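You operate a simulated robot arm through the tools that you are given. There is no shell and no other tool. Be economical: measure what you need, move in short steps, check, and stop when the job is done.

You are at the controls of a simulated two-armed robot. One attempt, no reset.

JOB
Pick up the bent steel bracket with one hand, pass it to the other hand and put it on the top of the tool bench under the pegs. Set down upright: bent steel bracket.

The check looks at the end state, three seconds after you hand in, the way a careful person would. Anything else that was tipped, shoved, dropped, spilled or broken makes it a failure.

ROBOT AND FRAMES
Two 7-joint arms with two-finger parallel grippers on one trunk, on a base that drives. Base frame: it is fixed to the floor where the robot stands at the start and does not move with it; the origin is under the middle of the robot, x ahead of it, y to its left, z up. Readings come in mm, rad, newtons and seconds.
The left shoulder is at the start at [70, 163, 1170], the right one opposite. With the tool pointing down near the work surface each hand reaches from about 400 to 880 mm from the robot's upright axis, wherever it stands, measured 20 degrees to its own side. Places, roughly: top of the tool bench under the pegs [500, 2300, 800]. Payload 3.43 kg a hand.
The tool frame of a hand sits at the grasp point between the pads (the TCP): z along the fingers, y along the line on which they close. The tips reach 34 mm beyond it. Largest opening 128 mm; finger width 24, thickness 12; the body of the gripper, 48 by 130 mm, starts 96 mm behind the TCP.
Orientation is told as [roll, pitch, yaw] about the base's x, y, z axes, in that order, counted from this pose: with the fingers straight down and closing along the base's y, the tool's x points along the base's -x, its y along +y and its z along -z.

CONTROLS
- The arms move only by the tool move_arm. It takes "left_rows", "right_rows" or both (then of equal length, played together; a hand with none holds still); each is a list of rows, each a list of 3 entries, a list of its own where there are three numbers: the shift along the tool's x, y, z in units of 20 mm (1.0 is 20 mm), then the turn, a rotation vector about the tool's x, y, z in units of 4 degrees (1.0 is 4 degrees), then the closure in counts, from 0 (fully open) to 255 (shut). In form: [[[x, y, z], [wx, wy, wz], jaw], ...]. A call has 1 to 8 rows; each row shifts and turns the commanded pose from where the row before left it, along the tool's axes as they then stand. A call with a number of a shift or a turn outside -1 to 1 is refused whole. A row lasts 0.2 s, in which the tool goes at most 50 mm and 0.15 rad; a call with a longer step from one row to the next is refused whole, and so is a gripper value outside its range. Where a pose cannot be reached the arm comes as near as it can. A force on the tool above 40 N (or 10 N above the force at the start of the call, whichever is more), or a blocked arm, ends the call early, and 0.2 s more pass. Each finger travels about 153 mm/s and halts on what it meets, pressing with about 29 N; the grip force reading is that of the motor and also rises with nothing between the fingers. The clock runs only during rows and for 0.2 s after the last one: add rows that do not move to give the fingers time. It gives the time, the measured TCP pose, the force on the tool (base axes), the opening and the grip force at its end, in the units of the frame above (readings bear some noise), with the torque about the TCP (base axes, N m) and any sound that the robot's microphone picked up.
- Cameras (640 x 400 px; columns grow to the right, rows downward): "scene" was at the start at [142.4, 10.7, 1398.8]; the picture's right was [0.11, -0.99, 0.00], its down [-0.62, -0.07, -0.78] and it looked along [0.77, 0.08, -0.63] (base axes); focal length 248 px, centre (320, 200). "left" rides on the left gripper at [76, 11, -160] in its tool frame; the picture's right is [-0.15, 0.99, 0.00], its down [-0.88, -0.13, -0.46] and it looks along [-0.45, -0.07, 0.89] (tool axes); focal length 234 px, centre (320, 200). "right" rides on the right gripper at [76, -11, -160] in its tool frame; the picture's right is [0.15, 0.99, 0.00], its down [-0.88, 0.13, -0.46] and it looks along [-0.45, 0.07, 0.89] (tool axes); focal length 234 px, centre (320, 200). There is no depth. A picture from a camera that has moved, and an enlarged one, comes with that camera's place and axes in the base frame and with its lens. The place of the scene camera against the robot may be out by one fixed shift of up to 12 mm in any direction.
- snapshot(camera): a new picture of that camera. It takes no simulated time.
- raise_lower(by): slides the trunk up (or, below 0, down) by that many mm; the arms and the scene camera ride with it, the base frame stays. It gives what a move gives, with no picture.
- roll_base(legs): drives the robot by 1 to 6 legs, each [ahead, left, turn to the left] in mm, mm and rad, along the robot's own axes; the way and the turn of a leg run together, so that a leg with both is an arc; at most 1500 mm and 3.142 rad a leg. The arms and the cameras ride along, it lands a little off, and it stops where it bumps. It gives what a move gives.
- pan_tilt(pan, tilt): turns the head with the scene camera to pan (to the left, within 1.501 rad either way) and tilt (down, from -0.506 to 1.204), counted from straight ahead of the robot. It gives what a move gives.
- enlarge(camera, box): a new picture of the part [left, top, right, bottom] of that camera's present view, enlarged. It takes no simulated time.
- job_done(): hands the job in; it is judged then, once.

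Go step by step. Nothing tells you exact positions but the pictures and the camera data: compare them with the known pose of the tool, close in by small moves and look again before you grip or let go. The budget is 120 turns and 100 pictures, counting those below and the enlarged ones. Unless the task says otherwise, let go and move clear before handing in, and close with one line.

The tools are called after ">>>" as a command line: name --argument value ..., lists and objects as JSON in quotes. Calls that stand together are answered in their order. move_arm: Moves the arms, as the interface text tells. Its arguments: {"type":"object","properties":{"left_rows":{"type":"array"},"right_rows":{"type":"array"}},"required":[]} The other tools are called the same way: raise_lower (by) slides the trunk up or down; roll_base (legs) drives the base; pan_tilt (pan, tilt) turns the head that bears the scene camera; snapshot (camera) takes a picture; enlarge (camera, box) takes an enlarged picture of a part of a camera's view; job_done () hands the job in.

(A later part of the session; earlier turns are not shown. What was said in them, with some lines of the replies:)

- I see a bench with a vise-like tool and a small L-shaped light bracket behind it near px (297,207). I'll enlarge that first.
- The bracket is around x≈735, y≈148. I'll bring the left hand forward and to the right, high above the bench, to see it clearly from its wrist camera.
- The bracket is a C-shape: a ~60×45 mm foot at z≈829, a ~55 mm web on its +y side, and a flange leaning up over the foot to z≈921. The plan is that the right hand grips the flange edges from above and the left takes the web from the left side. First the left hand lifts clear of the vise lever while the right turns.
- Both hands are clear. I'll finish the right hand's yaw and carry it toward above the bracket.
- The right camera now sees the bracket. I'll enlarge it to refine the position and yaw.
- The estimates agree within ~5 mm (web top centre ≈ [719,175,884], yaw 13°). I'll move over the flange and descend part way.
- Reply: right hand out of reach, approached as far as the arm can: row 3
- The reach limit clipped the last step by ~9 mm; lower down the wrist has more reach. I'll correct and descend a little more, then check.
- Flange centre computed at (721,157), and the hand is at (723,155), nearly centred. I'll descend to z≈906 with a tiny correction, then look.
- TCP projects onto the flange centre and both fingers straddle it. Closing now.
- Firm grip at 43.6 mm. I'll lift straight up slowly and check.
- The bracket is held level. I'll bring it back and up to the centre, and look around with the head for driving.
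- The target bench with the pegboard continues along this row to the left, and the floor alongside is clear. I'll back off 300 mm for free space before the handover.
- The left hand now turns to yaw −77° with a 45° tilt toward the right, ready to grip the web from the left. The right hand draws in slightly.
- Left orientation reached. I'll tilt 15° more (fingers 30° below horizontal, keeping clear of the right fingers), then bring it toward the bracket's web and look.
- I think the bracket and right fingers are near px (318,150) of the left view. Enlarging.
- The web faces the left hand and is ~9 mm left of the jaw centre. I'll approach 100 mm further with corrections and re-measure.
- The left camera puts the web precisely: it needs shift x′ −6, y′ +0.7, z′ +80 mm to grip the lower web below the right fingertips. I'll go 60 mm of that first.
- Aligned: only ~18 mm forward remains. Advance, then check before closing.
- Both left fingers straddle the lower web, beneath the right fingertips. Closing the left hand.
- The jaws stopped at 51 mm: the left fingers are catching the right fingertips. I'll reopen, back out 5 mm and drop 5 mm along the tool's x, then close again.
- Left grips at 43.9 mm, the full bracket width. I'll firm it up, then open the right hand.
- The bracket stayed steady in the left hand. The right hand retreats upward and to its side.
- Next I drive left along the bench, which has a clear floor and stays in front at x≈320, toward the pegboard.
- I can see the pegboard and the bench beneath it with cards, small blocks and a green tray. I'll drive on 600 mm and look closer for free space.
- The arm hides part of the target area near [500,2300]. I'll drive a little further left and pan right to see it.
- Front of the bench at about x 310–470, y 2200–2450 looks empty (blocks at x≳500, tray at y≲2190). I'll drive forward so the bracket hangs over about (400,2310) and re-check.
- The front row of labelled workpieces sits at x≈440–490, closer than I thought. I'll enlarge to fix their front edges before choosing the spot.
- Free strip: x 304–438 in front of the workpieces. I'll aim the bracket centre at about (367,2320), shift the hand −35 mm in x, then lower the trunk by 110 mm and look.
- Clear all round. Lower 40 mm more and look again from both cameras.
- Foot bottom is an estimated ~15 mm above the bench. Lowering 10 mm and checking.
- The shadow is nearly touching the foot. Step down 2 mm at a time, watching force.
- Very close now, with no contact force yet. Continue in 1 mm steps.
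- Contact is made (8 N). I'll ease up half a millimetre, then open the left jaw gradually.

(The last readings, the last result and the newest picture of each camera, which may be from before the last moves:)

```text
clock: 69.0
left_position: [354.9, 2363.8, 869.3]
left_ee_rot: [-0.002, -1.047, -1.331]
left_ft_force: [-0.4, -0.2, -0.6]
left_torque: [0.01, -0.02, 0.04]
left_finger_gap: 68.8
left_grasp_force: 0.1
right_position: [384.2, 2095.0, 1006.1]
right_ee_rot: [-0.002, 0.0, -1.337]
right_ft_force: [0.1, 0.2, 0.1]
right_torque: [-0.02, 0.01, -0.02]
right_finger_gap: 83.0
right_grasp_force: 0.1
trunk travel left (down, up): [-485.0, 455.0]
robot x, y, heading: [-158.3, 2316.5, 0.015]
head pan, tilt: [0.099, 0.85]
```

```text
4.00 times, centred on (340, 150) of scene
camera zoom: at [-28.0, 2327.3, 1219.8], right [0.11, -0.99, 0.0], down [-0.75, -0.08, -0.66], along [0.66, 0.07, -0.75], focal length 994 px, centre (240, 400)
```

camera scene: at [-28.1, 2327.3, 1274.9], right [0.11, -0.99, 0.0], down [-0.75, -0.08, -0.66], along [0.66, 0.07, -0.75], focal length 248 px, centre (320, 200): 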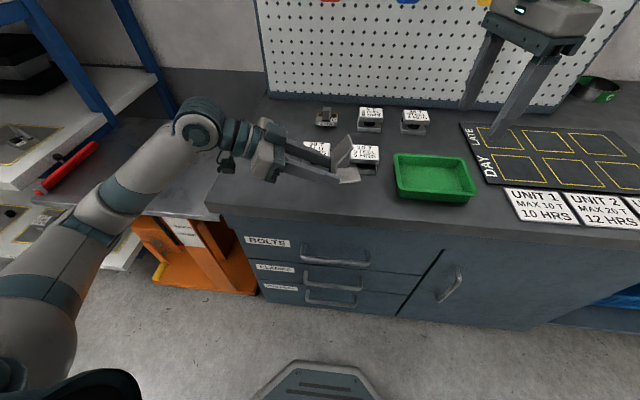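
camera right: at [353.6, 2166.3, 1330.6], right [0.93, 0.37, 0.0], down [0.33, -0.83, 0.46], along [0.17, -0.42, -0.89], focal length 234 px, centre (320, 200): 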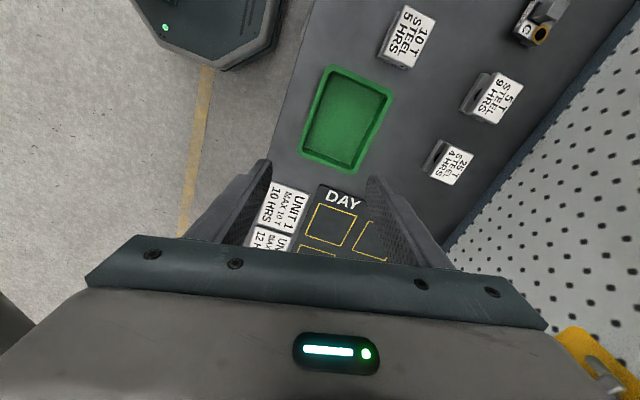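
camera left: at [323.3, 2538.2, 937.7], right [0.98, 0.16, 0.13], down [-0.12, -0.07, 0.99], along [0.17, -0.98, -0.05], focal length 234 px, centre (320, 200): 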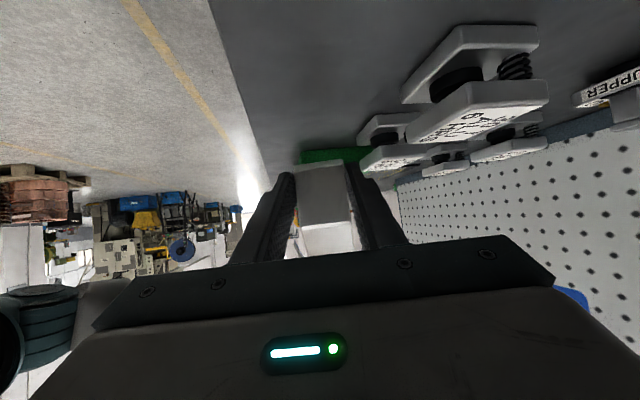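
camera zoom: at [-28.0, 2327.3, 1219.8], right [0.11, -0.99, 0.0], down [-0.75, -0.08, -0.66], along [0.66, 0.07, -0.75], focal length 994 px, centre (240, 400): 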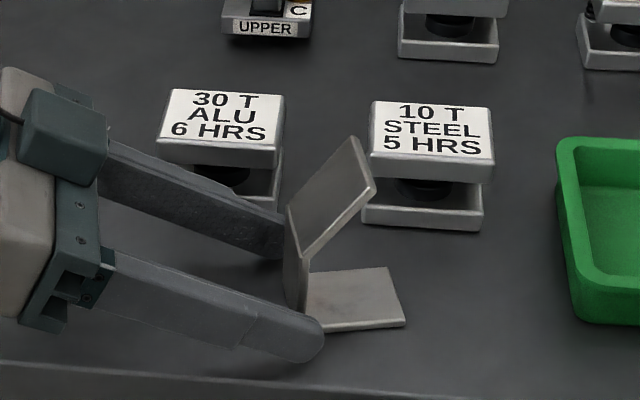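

The bracket stands on its own. I'll back the left hand out along its fingers, then raise the trunk.

>>> move_arm --left_rows '[[[0, 0, -0.6], [0, 0, 0], 118], [[0, 0, -0.8], [0, 0, 0], 118], [[0, 0, -1], [0, 0, 0], 118], [[0, 0, -1], [0, 0, 0], 118], [[0, 0, -1], [0, 0, 0], 118], [[0, 0, 0], [0, 0, 0], 118]]'

>>> raise_lower --by 180

>>> roll_base --legs '[[-150, 0, 0]]'

>>> snapshot --camera "scene"

```text
clock: 70.5
left_position: [337.0, 2437.9, 912.9]
left_ee_rot: [-0.002, -1.047, -1.332]
left_ft_force: [0.1, 0.1, 0.0]
left_torque: [0.01, 0.0, 0.0]
left_finger_gap: 68.8
left_grasp_force: 0.0
right_position: [384.4, 2094.5, 1006.7]
right_ee_rot: [0.0, -0.001, -1.338]
right_ft_force: [-0.2, 0.1, -0.9]
right_torque: [-0.01, 0.0, 0.0]
right_finger_gap: 82.6
right_grasp_force: 0.0
trunk travel left (down, up): [-485.0, 455.0]
robot x, y, heading: [-163.7, 2314.7, 0.017]
head pan, tilt: [0.099, 0.85]
```

```text
clock: 72.5
left_position: [336.2, 2438.5, 1092.4]
left_ee_rot: [-0.002, -1.047, -1.334]
left_ft_force: [0.2, -0.6, 0.2]
left_torque: [0.04, 0.0, -0.02]
left_finger_gap: 68.9
left_grasp_force: 0.1
right_position: [383.6, 2094.9, 1185.8]
right_ee_rot: [0.001, 0.002, -1.337]
right_ft_force: [-0.2, 0.0, 0.3]
right_torque: [0.02, 0.04, 0.04]
right_finger_gap: 82.7
right_grasp_force: 0.0
trunk travel left (down, up): [-665.0, 275.0]
robot x, y, heading: [-165.7, 2317.1, 0.016]
head pan, tilt: [0.099, 0.85]
```

```text
clock: 73.8
left_position: [188.2, 2436.6, 1092.9]
left_ee_rot: [-0.004, -1.046, -1.333]
left_ft_force: [0.9, 0.2, 0.6]
left_torque: [0.05, 0.02, -0.02]
left_finger_gap: 68.6
left_grasp_force: 0.0
right_position: [233.7, 2092.5, 1185.9]
right_ee_rot: [-0.001, 0.001, -1.336]
right_ft_force: [0.8, 0.4, -0.3]
right_torque: [0.02, 0.0, -0.01]
right_finger_gap: 83.0
right_grasp_force: 0.1
trunk travel left (down, up): [-665.0, 275.0]
robot x, y, heading: [-312.5, 2317.8, 0.016]
head pan, tilt: [0.099, 0.85]
```

```text
37 pictures are left
camera scene: at [-176.8, 2325.6, 1399.7], right [0.11, -0.99, 0.0], down [-0.75, -0.08, -0.66], along [0.66, 0.07, -0.75], focal length 248 px, centre (320, 200)
```

scene: 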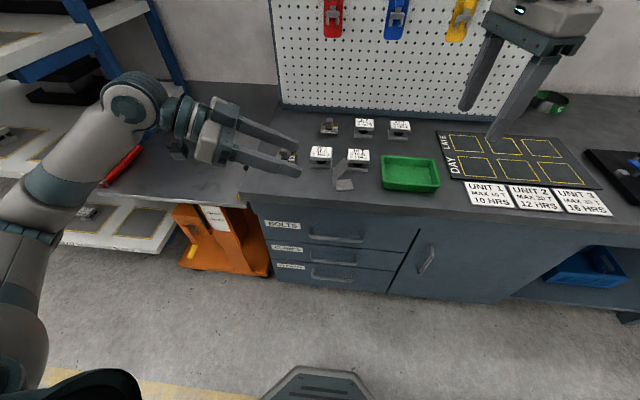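

>>> enlarge --camera "scene" --box '[260, 110, 420, 210]'

```text
4.00 times, centred on (340, 160) of scene
camera zoom: at [-176.8, 2325.6, 1399.7], right [0.11, -0.99, 0.0], down [-0.75, -0.08, -0.66], along [0.66, 0.07, -0.75], focal length 994 px, centre (240, 360)
```

zoom: 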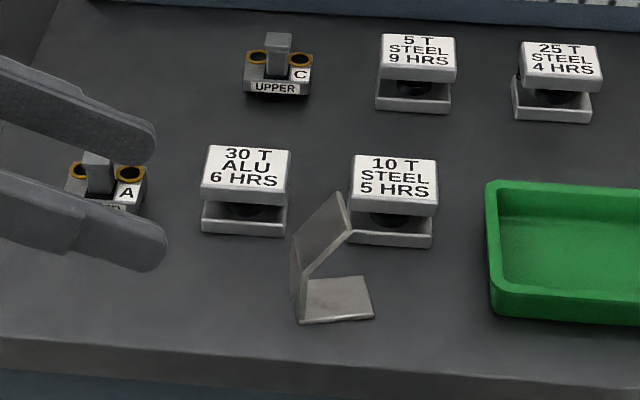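

The bracket stands upright on its foot at the front of the bench, nothing else has been disturbed, and both hands are clear. Handing in.

>>> job_done

```text
The job is handed in.
```

I picked up the bracket with the right hand, passed it to the left, and set it upright on the tool bench under the pegs, near [367, 2310]. In the last picture nothing else on the bench looked disturbed, and both hands were clear when I handed in.
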